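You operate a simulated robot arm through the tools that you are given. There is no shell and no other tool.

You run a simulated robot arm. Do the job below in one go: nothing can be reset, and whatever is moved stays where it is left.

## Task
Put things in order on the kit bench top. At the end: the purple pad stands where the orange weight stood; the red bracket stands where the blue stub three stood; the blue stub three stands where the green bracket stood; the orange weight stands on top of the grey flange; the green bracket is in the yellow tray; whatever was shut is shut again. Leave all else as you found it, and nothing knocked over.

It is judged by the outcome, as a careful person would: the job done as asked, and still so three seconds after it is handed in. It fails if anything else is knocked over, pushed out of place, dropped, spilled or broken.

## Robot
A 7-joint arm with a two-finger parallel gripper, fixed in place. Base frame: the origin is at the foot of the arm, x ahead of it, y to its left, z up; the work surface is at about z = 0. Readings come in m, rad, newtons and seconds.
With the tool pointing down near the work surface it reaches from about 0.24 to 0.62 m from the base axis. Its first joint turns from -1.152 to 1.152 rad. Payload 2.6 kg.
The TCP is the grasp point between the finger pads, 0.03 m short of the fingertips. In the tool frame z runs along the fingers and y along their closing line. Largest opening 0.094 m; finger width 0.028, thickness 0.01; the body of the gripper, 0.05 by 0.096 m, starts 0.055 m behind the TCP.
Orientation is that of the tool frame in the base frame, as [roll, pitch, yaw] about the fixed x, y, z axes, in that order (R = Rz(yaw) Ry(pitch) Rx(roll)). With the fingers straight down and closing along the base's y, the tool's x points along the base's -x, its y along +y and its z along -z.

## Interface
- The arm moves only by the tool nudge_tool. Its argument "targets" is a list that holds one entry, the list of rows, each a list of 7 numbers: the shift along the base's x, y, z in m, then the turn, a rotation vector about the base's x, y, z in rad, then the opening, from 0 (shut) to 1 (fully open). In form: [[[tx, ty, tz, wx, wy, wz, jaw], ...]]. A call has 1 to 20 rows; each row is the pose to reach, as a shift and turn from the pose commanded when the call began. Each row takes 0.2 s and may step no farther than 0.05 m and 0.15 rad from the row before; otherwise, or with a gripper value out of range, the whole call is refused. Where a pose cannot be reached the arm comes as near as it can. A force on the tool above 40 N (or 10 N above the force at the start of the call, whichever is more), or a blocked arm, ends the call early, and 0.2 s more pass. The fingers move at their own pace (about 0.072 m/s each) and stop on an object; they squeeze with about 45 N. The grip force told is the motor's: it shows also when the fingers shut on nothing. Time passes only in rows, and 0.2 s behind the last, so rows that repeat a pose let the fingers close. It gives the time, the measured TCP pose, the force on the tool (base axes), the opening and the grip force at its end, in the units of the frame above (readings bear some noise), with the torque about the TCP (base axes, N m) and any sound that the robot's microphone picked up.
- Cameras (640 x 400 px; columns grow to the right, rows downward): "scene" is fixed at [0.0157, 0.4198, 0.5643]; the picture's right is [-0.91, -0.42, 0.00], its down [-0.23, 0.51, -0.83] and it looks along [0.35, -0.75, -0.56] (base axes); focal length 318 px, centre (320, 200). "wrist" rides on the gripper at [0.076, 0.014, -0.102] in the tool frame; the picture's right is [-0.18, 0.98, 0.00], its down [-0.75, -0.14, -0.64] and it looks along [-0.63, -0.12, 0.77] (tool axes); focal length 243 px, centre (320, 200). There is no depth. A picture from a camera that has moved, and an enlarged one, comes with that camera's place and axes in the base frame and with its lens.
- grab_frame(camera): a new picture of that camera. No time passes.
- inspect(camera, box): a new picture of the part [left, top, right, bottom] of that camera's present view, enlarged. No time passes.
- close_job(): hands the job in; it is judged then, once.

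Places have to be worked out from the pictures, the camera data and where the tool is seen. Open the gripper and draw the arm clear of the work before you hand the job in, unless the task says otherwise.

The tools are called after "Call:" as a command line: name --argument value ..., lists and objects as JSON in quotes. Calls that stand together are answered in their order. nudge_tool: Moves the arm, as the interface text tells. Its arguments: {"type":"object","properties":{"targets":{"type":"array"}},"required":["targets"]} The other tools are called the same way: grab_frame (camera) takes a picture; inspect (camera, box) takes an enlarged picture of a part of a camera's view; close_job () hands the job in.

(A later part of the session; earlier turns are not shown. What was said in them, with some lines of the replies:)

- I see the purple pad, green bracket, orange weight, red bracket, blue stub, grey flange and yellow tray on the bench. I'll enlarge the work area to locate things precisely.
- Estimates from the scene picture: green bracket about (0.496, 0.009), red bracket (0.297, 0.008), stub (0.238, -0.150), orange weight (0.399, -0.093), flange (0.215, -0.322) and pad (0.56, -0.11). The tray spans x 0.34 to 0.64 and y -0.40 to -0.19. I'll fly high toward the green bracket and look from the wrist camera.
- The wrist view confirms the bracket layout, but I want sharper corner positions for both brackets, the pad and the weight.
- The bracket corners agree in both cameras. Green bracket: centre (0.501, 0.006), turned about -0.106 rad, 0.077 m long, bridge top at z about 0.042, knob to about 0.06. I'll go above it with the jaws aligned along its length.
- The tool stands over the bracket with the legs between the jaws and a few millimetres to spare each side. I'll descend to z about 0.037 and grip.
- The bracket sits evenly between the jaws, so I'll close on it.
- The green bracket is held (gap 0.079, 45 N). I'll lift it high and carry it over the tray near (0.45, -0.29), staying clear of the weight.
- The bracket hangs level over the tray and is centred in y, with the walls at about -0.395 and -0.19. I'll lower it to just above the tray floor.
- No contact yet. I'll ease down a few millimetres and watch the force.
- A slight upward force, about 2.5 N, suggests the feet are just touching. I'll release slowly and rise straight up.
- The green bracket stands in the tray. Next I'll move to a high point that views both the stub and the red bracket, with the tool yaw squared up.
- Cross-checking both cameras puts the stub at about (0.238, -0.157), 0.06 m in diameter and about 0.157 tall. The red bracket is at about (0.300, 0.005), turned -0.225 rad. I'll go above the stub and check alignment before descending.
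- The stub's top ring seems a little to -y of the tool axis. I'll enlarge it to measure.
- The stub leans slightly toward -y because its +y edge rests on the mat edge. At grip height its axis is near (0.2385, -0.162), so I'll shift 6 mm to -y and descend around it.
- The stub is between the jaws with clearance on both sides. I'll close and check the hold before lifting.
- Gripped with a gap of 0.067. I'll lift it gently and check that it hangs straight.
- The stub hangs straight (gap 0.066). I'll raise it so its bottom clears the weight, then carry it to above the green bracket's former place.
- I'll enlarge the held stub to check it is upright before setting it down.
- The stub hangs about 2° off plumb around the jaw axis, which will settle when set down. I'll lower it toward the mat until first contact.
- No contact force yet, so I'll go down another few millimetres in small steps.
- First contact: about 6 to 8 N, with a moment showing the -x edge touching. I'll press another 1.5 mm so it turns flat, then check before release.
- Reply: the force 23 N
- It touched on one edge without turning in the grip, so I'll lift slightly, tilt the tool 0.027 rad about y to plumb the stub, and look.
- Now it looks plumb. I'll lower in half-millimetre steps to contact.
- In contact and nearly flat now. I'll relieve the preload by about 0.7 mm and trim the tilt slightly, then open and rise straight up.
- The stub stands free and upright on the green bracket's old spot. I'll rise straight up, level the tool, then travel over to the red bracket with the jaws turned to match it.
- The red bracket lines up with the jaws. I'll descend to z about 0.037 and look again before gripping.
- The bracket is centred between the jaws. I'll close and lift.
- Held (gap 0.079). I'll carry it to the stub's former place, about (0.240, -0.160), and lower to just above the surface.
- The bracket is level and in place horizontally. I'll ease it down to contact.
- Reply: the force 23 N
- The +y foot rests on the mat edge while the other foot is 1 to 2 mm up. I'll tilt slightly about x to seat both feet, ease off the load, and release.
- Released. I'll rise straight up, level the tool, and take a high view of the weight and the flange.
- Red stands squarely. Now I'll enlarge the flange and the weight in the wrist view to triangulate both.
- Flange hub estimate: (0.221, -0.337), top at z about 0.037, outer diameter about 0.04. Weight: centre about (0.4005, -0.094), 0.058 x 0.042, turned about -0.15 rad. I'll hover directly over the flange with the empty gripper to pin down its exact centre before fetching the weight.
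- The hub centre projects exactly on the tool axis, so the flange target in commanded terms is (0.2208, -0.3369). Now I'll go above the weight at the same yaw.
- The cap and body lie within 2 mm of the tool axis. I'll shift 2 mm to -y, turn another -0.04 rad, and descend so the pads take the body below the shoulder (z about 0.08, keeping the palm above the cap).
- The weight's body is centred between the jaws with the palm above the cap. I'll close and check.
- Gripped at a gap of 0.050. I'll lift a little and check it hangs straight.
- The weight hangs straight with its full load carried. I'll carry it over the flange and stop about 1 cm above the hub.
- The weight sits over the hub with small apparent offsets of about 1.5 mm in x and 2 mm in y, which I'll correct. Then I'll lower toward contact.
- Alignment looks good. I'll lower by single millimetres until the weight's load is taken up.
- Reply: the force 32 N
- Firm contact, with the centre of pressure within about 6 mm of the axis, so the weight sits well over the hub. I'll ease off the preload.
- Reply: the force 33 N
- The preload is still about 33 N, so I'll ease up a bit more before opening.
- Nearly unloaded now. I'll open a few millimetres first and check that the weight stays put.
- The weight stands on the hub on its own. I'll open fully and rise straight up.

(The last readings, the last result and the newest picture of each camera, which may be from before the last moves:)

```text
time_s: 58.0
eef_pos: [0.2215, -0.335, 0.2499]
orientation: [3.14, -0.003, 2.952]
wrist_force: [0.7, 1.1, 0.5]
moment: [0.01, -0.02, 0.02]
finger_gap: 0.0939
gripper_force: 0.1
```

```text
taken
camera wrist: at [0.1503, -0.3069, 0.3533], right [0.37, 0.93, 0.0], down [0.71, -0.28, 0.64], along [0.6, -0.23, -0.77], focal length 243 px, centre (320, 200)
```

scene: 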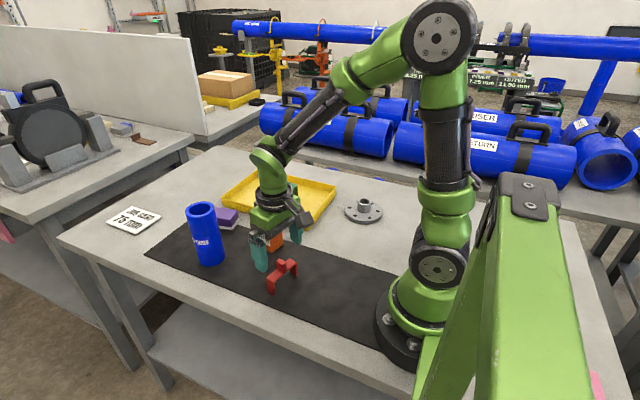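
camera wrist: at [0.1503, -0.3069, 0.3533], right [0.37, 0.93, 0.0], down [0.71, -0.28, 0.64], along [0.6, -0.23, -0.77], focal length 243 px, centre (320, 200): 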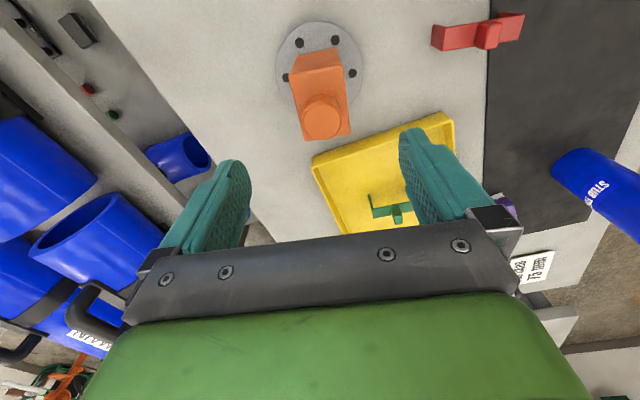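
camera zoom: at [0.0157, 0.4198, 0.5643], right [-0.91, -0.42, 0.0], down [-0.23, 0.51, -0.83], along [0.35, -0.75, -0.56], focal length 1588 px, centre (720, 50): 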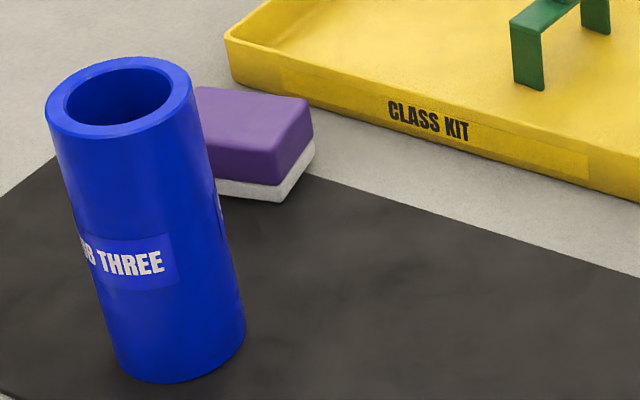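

The weight stands squarely on the flange. The pad is at about (0.5605, -0.113), 0.067 x 0.042 x 0.037, turned about +0.22 rad. I'll travel high to hover above it with the jaws across its short side.

Call:
nudge_tool --targets '[[[0.037, 0.0246, 0, 0, 0, 0.045, 1], [0.075, 0.0493, 0, 0, 0, 0.09, 1], [0.1125, 0.074, 0, 0, 0, 0.135, 1], [0.15, 0.0986, 0, 0, 0, 0.18, 1], [0.188, 0.1233, 0, 0, 0, 0.225, 1], [0.2255, 0.148, 0, 0, 0, 0.27, 1], [0.263, 0.1726, 0, 0, 0, 0.315, 1], [0.3006, 0.1973, -0.01, 0, 0, 0.36, 1], [0.3382, 0.2219, -0.03, 0, 0, 0.41, 1], [0.3382, 0.2219, -0.07, 0, 0, 0.41, 1], [0.3382, 0.2219, -0.11, 0, 0, 0.41, 0.9], [0.3382, 0.2219, -0.11, 0, 0, 0.41, 0.9]]]'

Call:
grab_frame --camera "wrist"

Call:
inspect --camera "wrist" --box '[220, 60, 420, 210]'

Call:
grab_frame --camera "scene"

```text
time_s: 60.6
eef_pos: [0.5595, -0.1112, 0.1403]
orientation: [3.138, -0.001, -2.923]
wrist_force: [0.4, -0.2, -0.7]
moment: [0.02, -0.02, 0.03]
finger_gap: 0.0846
gripper_force: 0.1
```

```text
taken
camera wrist: at [0.4836, -0.1141, 0.2432], right [-0.03, 1.0, 0.0], down [0.77, 0.03, 0.64], along [0.64, 0.02, -0.77], focal length 243 px, centre (320, 200)
```

wrist: 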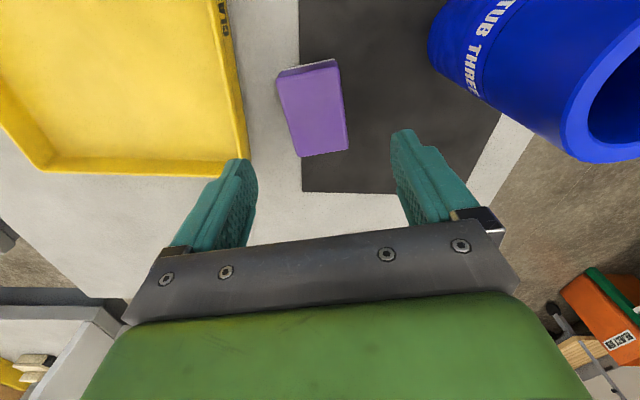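

```text
2.67 times, centred on (320, 135) of wrist
camera zoom: at [0.4836, -0.1141, 0.2432], right [-0.03, 1.0, 0.0], down [0.77, 0.03, 0.64], along [0.64, 0.02, -0.77], focal length 647 px, centre (320, 373)
```

zoom: 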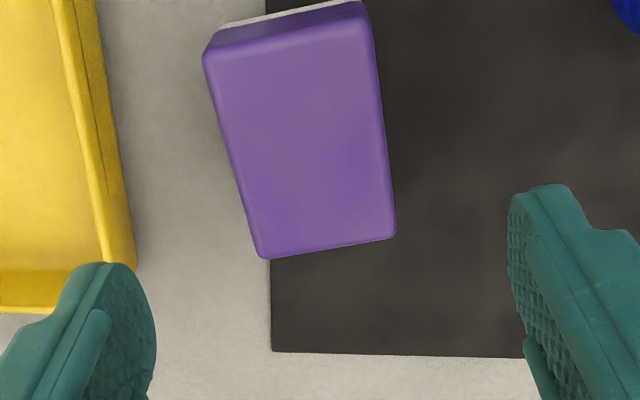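

```text
taken
```

scene: 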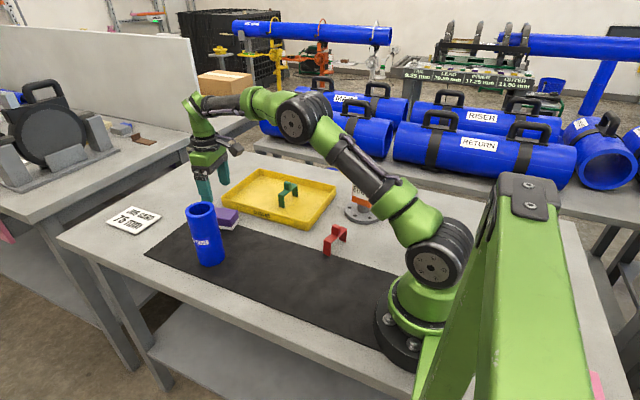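

The pad is aligned with the jaws and its centre is about 3 mm to +x and 3 mm to -y of the axis. I'll correct that and descend to z about 0.035.

Call:
nudge_tool --targets '[[[0.003, -0.003, -0.03, 0, 0, 0, 0.9], [0.003, -0.003, -0.06, 0, 0, 0, 0.9], [0.003, -0.003, -0.09, 0, 0, 0, 0.9], [0.003, -0.003, -0.105, 0, 0, 0, 0.9], [0.003, -0.003, -0.105, 0, 0, 0, 0.9]]]'

Call:
grab_frame --camera "wrist"

Call:
inspect --camera "scene" --box '[180, 150, 280, 250]'

```text
time_s: 61.8
eef_pos: [0.5634, -0.1155, 0.0351]
orientation: [3.139, -0.003, -2.924]
wrist_force: [0.8, -0.2, 0.1]
moment: [0.05, -0.04, 0.0]
finger_gap: 0.0843
gripper_force: 0.1
```

```text
taken
camera wrist: at [0.4877, -0.1177, 0.1386], right [-0.03, 1.0, 0.0], down [0.77, 0.02, 0.64], along [0.64, 0.02, -0.77], focal length 243 px, centre (320, 200)
```

wrist: 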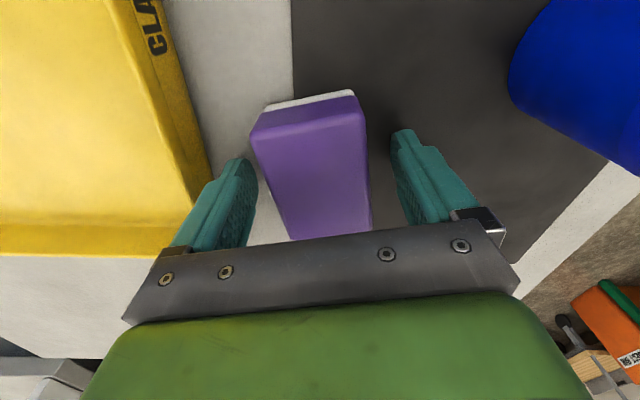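

```text
4.00 times, centred on (230, 200) of scene
camera zoom: at [0.0157, 0.4198, 0.5643], right [-0.91, -0.42, 0.0], down [-0.23, 0.51, -0.83], along [0.35, -0.75, -0.56], focal length 1271 px, centre (680, 200)
```

zoom: 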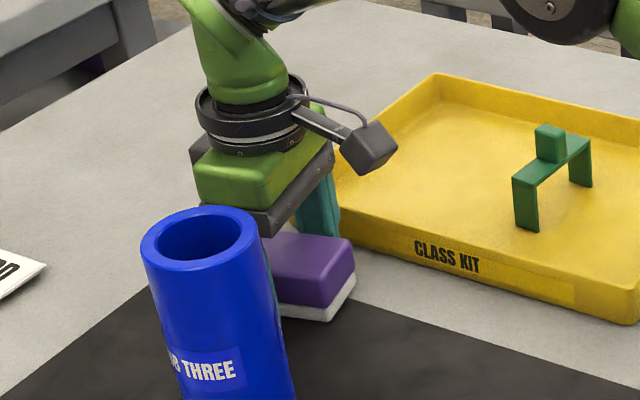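

The pad is between the jaws with clearance on both sides. I'll close, then lift it a little.

Call:
nudge_tool --targets '[[[0, 0, 0, 0, 0, 0, 0.25], [0, 0, 0, 0, 0, 0, 0.25], [0, 0, 0, 0, 0, 0, 0.25], [0, 0, 0, 0, 0, 0, 0.25], [0, 0, 0.01, 0, 0, 0, 0.25], [0, 0, 0.04, 0, 0, 0, 0.25], [0, 0, 0.08, 0, 0, 0, 0.25], [0, 0, 0.08, 0, 0, 0, 0.25]]]'

Call:
grab_frame --camera "wrist"

Call:
inspect --camera "scene" --box '[180, 140, 280, 250]'

```text
time_s: 63.6
eef_pos: [0.5633, -0.1152, 0.1164]
orientation: [3.142, -0.004, -2.922]
wrist_force: [-0.7, -0.1, -0.4]
moment: [-0.01, 0.03, -0.01]
finger_gap: 0.0533
gripper_force: 44.8
```

```text
taken
camera wrist: at [0.4883, -0.118, 0.2206], right [-0.03, 1.0, 0.0], down [0.77, 0.03, 0.64], along [0.64, 0.02, -0.77], focal length 243 px, centre (320, 200)
```

wrist: 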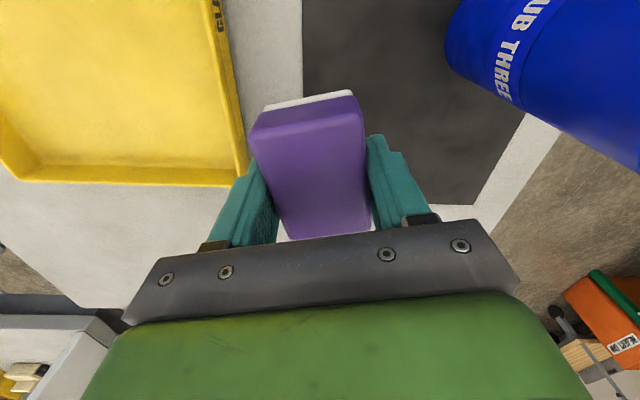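

```text
3.64 times, centred on (230, 195) of scene
camera zoom: at [0.0157, 0.4198, 0.5643], right [-0.91, -0.42, 0.0], down [-0.23, 0.51, -0.83], along [0.35, -0.75, -0.56], focal length 1155 px, centre (647, 218)
```

zoom: 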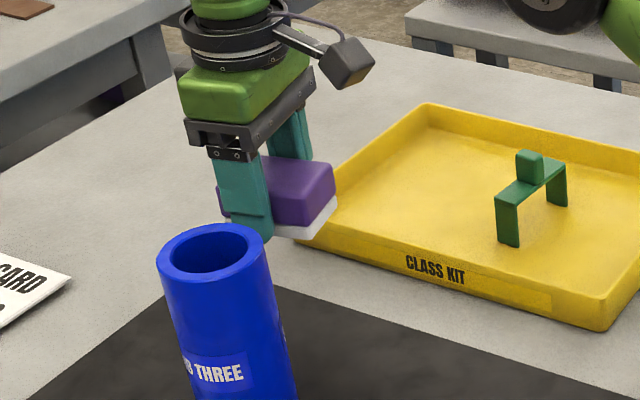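

The pad is held level. I'll carry it to the weight's former place at (0.4005, -0.096) and lower to just above the mat.

Call:
nudge_tool --targets '[[[0, 0, 0.03, 0, 0, 0, 0.25], [-0.04, 0.005, 0.04, 0, 0, 0, 0.25], [-0.08, 0.01, 0.04, 0, 0, 0, 0.25], [-0.12, 0.015, 0.04, 0, 0, 0, 0.25], [-0.163, 0.02, 0.03, 0, 0, 0, 0.25], [-0.163, 0.02, -0.01, 0, 0, 0, 0.25], [-0.163, 0.02, -0.05, 0, 0, 0, 0.25], [-0.163, 0.02, -0.07, 0, 0, 0, 0.25], [-0.163, 0.02, -0.07, 0, 0, 0, 0.25]]]'

Call:
inspect --camera "scene" --box '[210, 160, 330, 270]'

Call:
grab_frame --camera "wrist"

```text
time_s: 65.6
eef_pos: [0.4029, -0.0948, 0.0469]
orientation: [3.141, -0.002, -2.925]
wrist_force: [0.8, -0.4, 0.2]
moment: [-0.01, -0.01, 0.0]
finger_gap: 0.0533
gripper_force: 44.7
```

```text
3.64 times, centred on (270, 215) of scene
camera zoom: at [0.0157, 0.4198, 0.5643], right [-0.91, -0.42, 0.0], down [-0.23, 0.51, -0.83], along [0.35, -0.75, -0.56], focal length 1155 px, centre (502, 146)
```

zoom: 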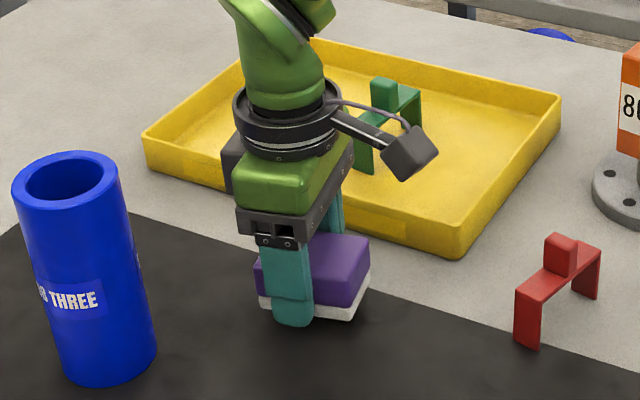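

```text
taken
camera wrist: at [0.3268, -0.0976, 0.1504], right [-0.03, 1.0, 0.0], down [0.77, 0.02, 0.64], along [0.64, 0.02, -0.77], focal length 243 px, centre (320, 200)
```

wrist: 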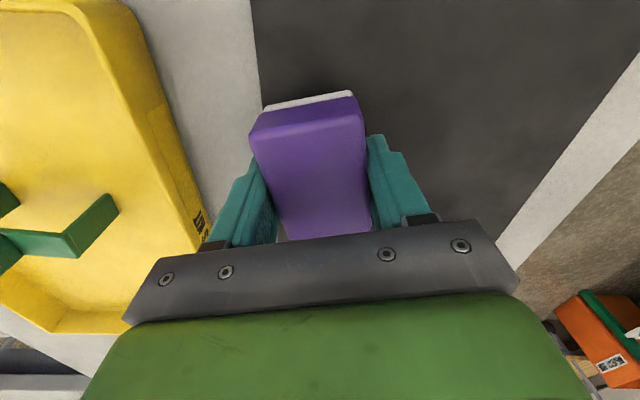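

The pad is about 1 cm above the mat at the right spot. I'll lower gently to contact.

Call:
nudge_tool --targets '[[[0, 0, -0.005, 0, 0, 0, 0.25], [0, 0, -0.007, 0, 0, 0, 0.25], [0, 0, -0.0085, 0, 0, 0, 0.25], [0, 0, -0.0085, 0, 0, 0, 0.25]]]'

```text
time_s: 66.6
eef_pos: [0.4025, -0.0945, 0.0384]
orientation: [3.141, -0.004, -2.921]
wrist_force: [0.1, -0.5, 0.3]
moment: [0.0, 0.0, 0.01]
finger_gap: 0.0533
gripper_force: 45.5
```

Call:
nudge_tool --targets '[[[0, 0, -0.0008, 0, 0, 0, 0.25], [0, 0, -0.0015, 0, 0, 0, 0.25], [0, 0, -0.0015, 0, 0, 0, 0.25]]]'

```text
time_s: 67.4
eef_pos: [0.4024, -0.0955, 0.0357]
orientation: [3.14, -0.003, -2.922]
wrist_force: [-0.1, 0.8, 0.1]
moment: [0.01, 0.02, -0.02]
finger_gap: 0.0533
gripper_force: 44.7
```

Call:
nudge_tool --targets '[[[0, 0, -0.0008, 0, 0, 0, 0.25], [0, 0, -0.0015, 0, 0, 0, 0.25], [0, 0, -0.0015, 0, 0, 0, 0.25]]]'

Call:
inspect --camera "scene" --box '[240, 210, 300, 260]'

```text
time_s: 68.2
eef_pos: [0.4013, -0.0945, 0.0341]
orientation: [3.137, -0.001, -2.923]
wrist_force: [1.0, 0.8, 3.2]
moment: [-0.07, -0.03, 0.01]
finger_gap: 0.0536
gripper_force: 44.9
```

```text
8.00 times, centred on (270, 235) of scene
camera zoom: at [0.0156, 0.4198, 0.5643], right [-0.91, -0.42, 0.0], down [-0.23, 0.51, -0.83], along [0.35, -0.75, -0.56], focal length 2542 px, centre (720, -80)
```

zoom: 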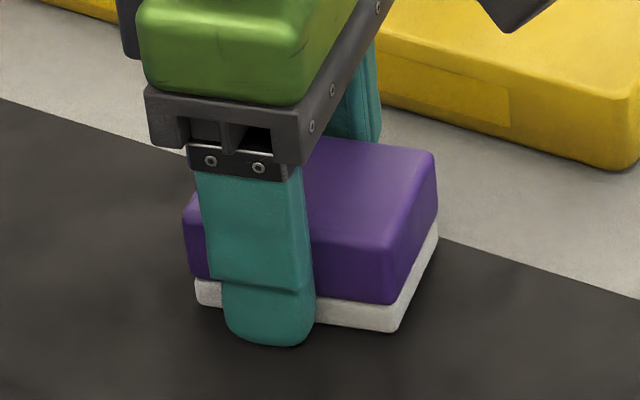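

Light contact, about 3 N. I'll open to release the pad and rise straight up.

Call:
nudge_tool --targets '[[[0, 0, 0, 0, 0, 0, 0.65], [0, 0, 0, 0, 0, 0, 0.9], [0, 0, 0, 0, 0, 0, 0.9], [0, 0, 0.02, 0, 0, 0, 0.9], [0, 0, 0.06, 0, 0, 0, 0.9], [0, 0, 0.11, 0, 0, 0, 0.9], [0, 0, 0.16, 0, 0, 0, 0.9], [0, 0, 0.2, 0, 0, 0, 0.9], [0, 0, 0.2, 0, 0, 0, 1]]]'

Call:
grab_frame --camera "scene"

Call:
inspect --camera "scene" --box '[180, 160, 400, 300]'

Call:
grab_frame --camera "wrist"

```text
time_s: 70.2
eef_pos: [0.4012, -0.0981, 0.2359]
orientation: [3.139, -0.003, -2.92]
wrist_force: [-0.7, 0.6, -0.1]
moment: [0.0, 0.02, -0.01]
finger_gap: 0.094
gripper_force: 0.1
```

```text
taken
```

scene: 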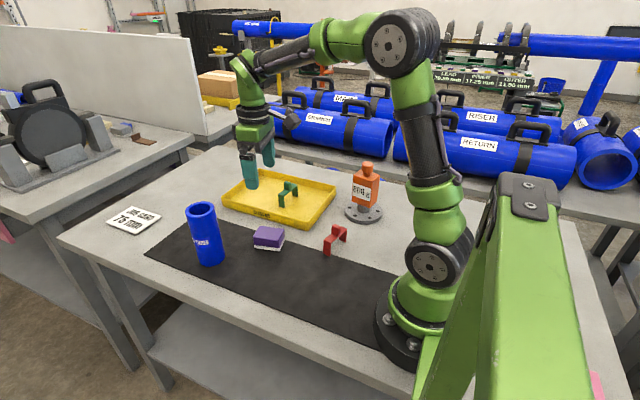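

```text
2.86 times, centred on (290, 230) of scene
camera zoom: at [0.0156, 0.4198, 0.5643], right [-0.91, -0.42, 0.0], down [-0.23, 0.51, -0.83], along [0.35, -0.75, -0.56], focal length 908 px, centre (406, 114)
```

zoom: 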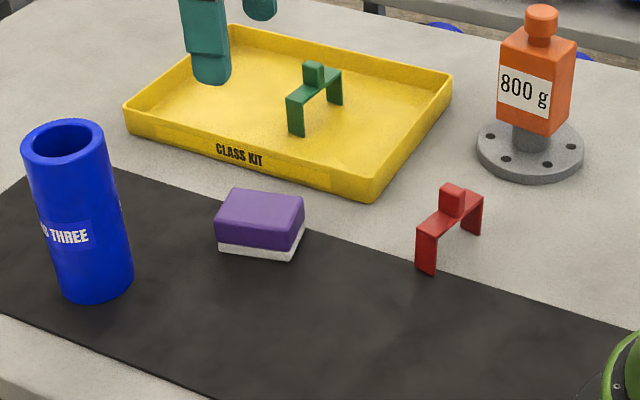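

```text
taken
camera wrist: at [0.3239, -0.1006, 0.339], right [-0.03, 1.0, 0.0], down [0.77, 0.03, 0.64], along [0.64, 0.02, -0.77], focal length 243 px, centre (320, 200)
```

wrist: 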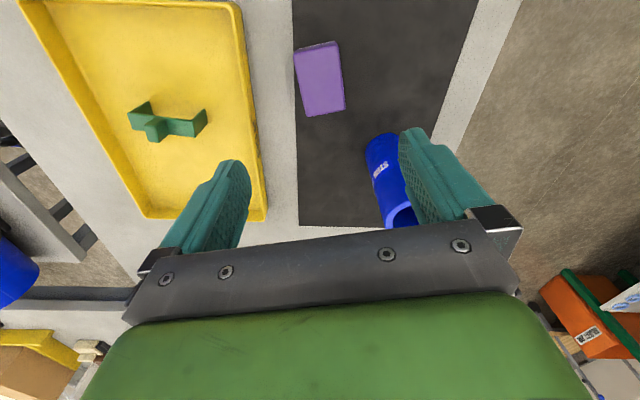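

Everything is in place: the pad sits on the weight's old spot, the red bracket on the stub's, the stub on the green bracket's, the weight on the flange and the green bracket in the tray. Nothing on the bench needed opening, so there is nothing to shut. I'll lift the arm back toward its start pose and take a final look.

Call:
nudge_tool --targets '[[[0, 0, 0.04, 0, 0, -0.05, 1], [0, 0, 0.08, 0, 0, -0.1, 1], [-0.008, -0.03, 0.08, 0, 0, -0.15, 1], [-0.016, -0.06, 0.08, 0, 0, -0.2, 1], [-0.024, -0.09, 0.08, 0, 0, -0.22, 1], [-0.03, -0.115, 0.08, 0, 0, -0.22, 1], [-0.03, -0.115, 0.08, 0, 0, -0.22, 1], [-0.03, -0.115, 0.08, 0, 0, -0.22, 1], [-0.03, -0.115, 0.08, 0, 0, -0.22, 1]]]'

Call:
inspect --camera "scene" --box '[90, 130, 410, 320]'

Call:
grab_frame --camera "scene"

```text
time_s: 72.2
eef_pos: [0.3698, -0.2109, 0.3142]
orientation: [3.14, -0.004, 3.139]
wrist_force: [0.0, 0.1, -0.2]
moment: [0.0, 0.0, 0.05]
finger_gap: 0.0944
gripper_force: 0.0
```

```text
2.00 times, centred on (250, 225) of scene
camera zoom: at [0.0157, 0.4198, 0.5643], right [-0.91, -0.42, 0.0], down [-0.23, 0.51, -0.83], along [0.35, -0.75, -0.56], focal length 635 px, centre (460, 150)
```

zoom: 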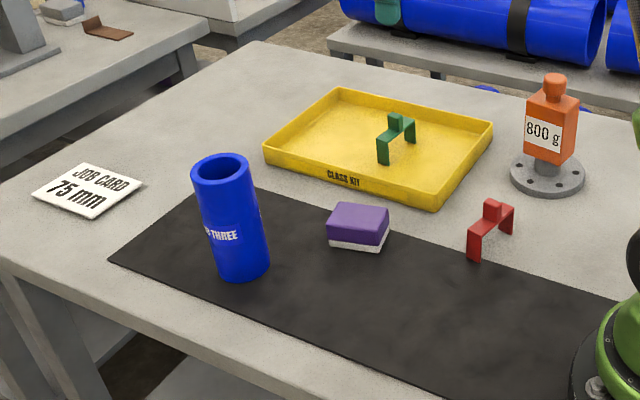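

```text
taken
```

scene: 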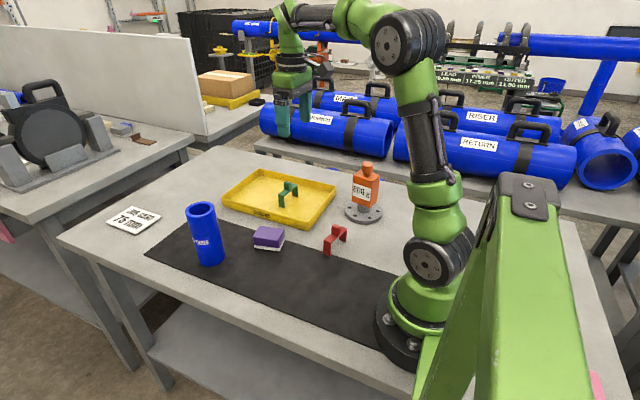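

All five items stand stably in their places, the tray, flange and job card have not moved, and the arm is clear with its gripper open. I'm handing the job in.

Call:
close_job

```text
The job is handed in.
```

The job is done and handed in. The final pictures show all five items standing where you asked:

- **Purple pad:** it stands where the orange weight stood.
- **Red bracket:** it stands where blue stub three stood. One foot is on the edge of the black mat, so it may tilt by a degree or so.
- **Blue stub three:** it stands where the green bracket stood.
- **Orange weight:** it stands on top of the grey flange.
- **Green bracket:** it is in the yellow tray.

I saw nothing on the bench that was shut, and nothing needed opening, so there was nothing to close again. The tray, flange and job card look unmoved, and nothing was knocked over. The arm is back near its starting pose with the gripper open.
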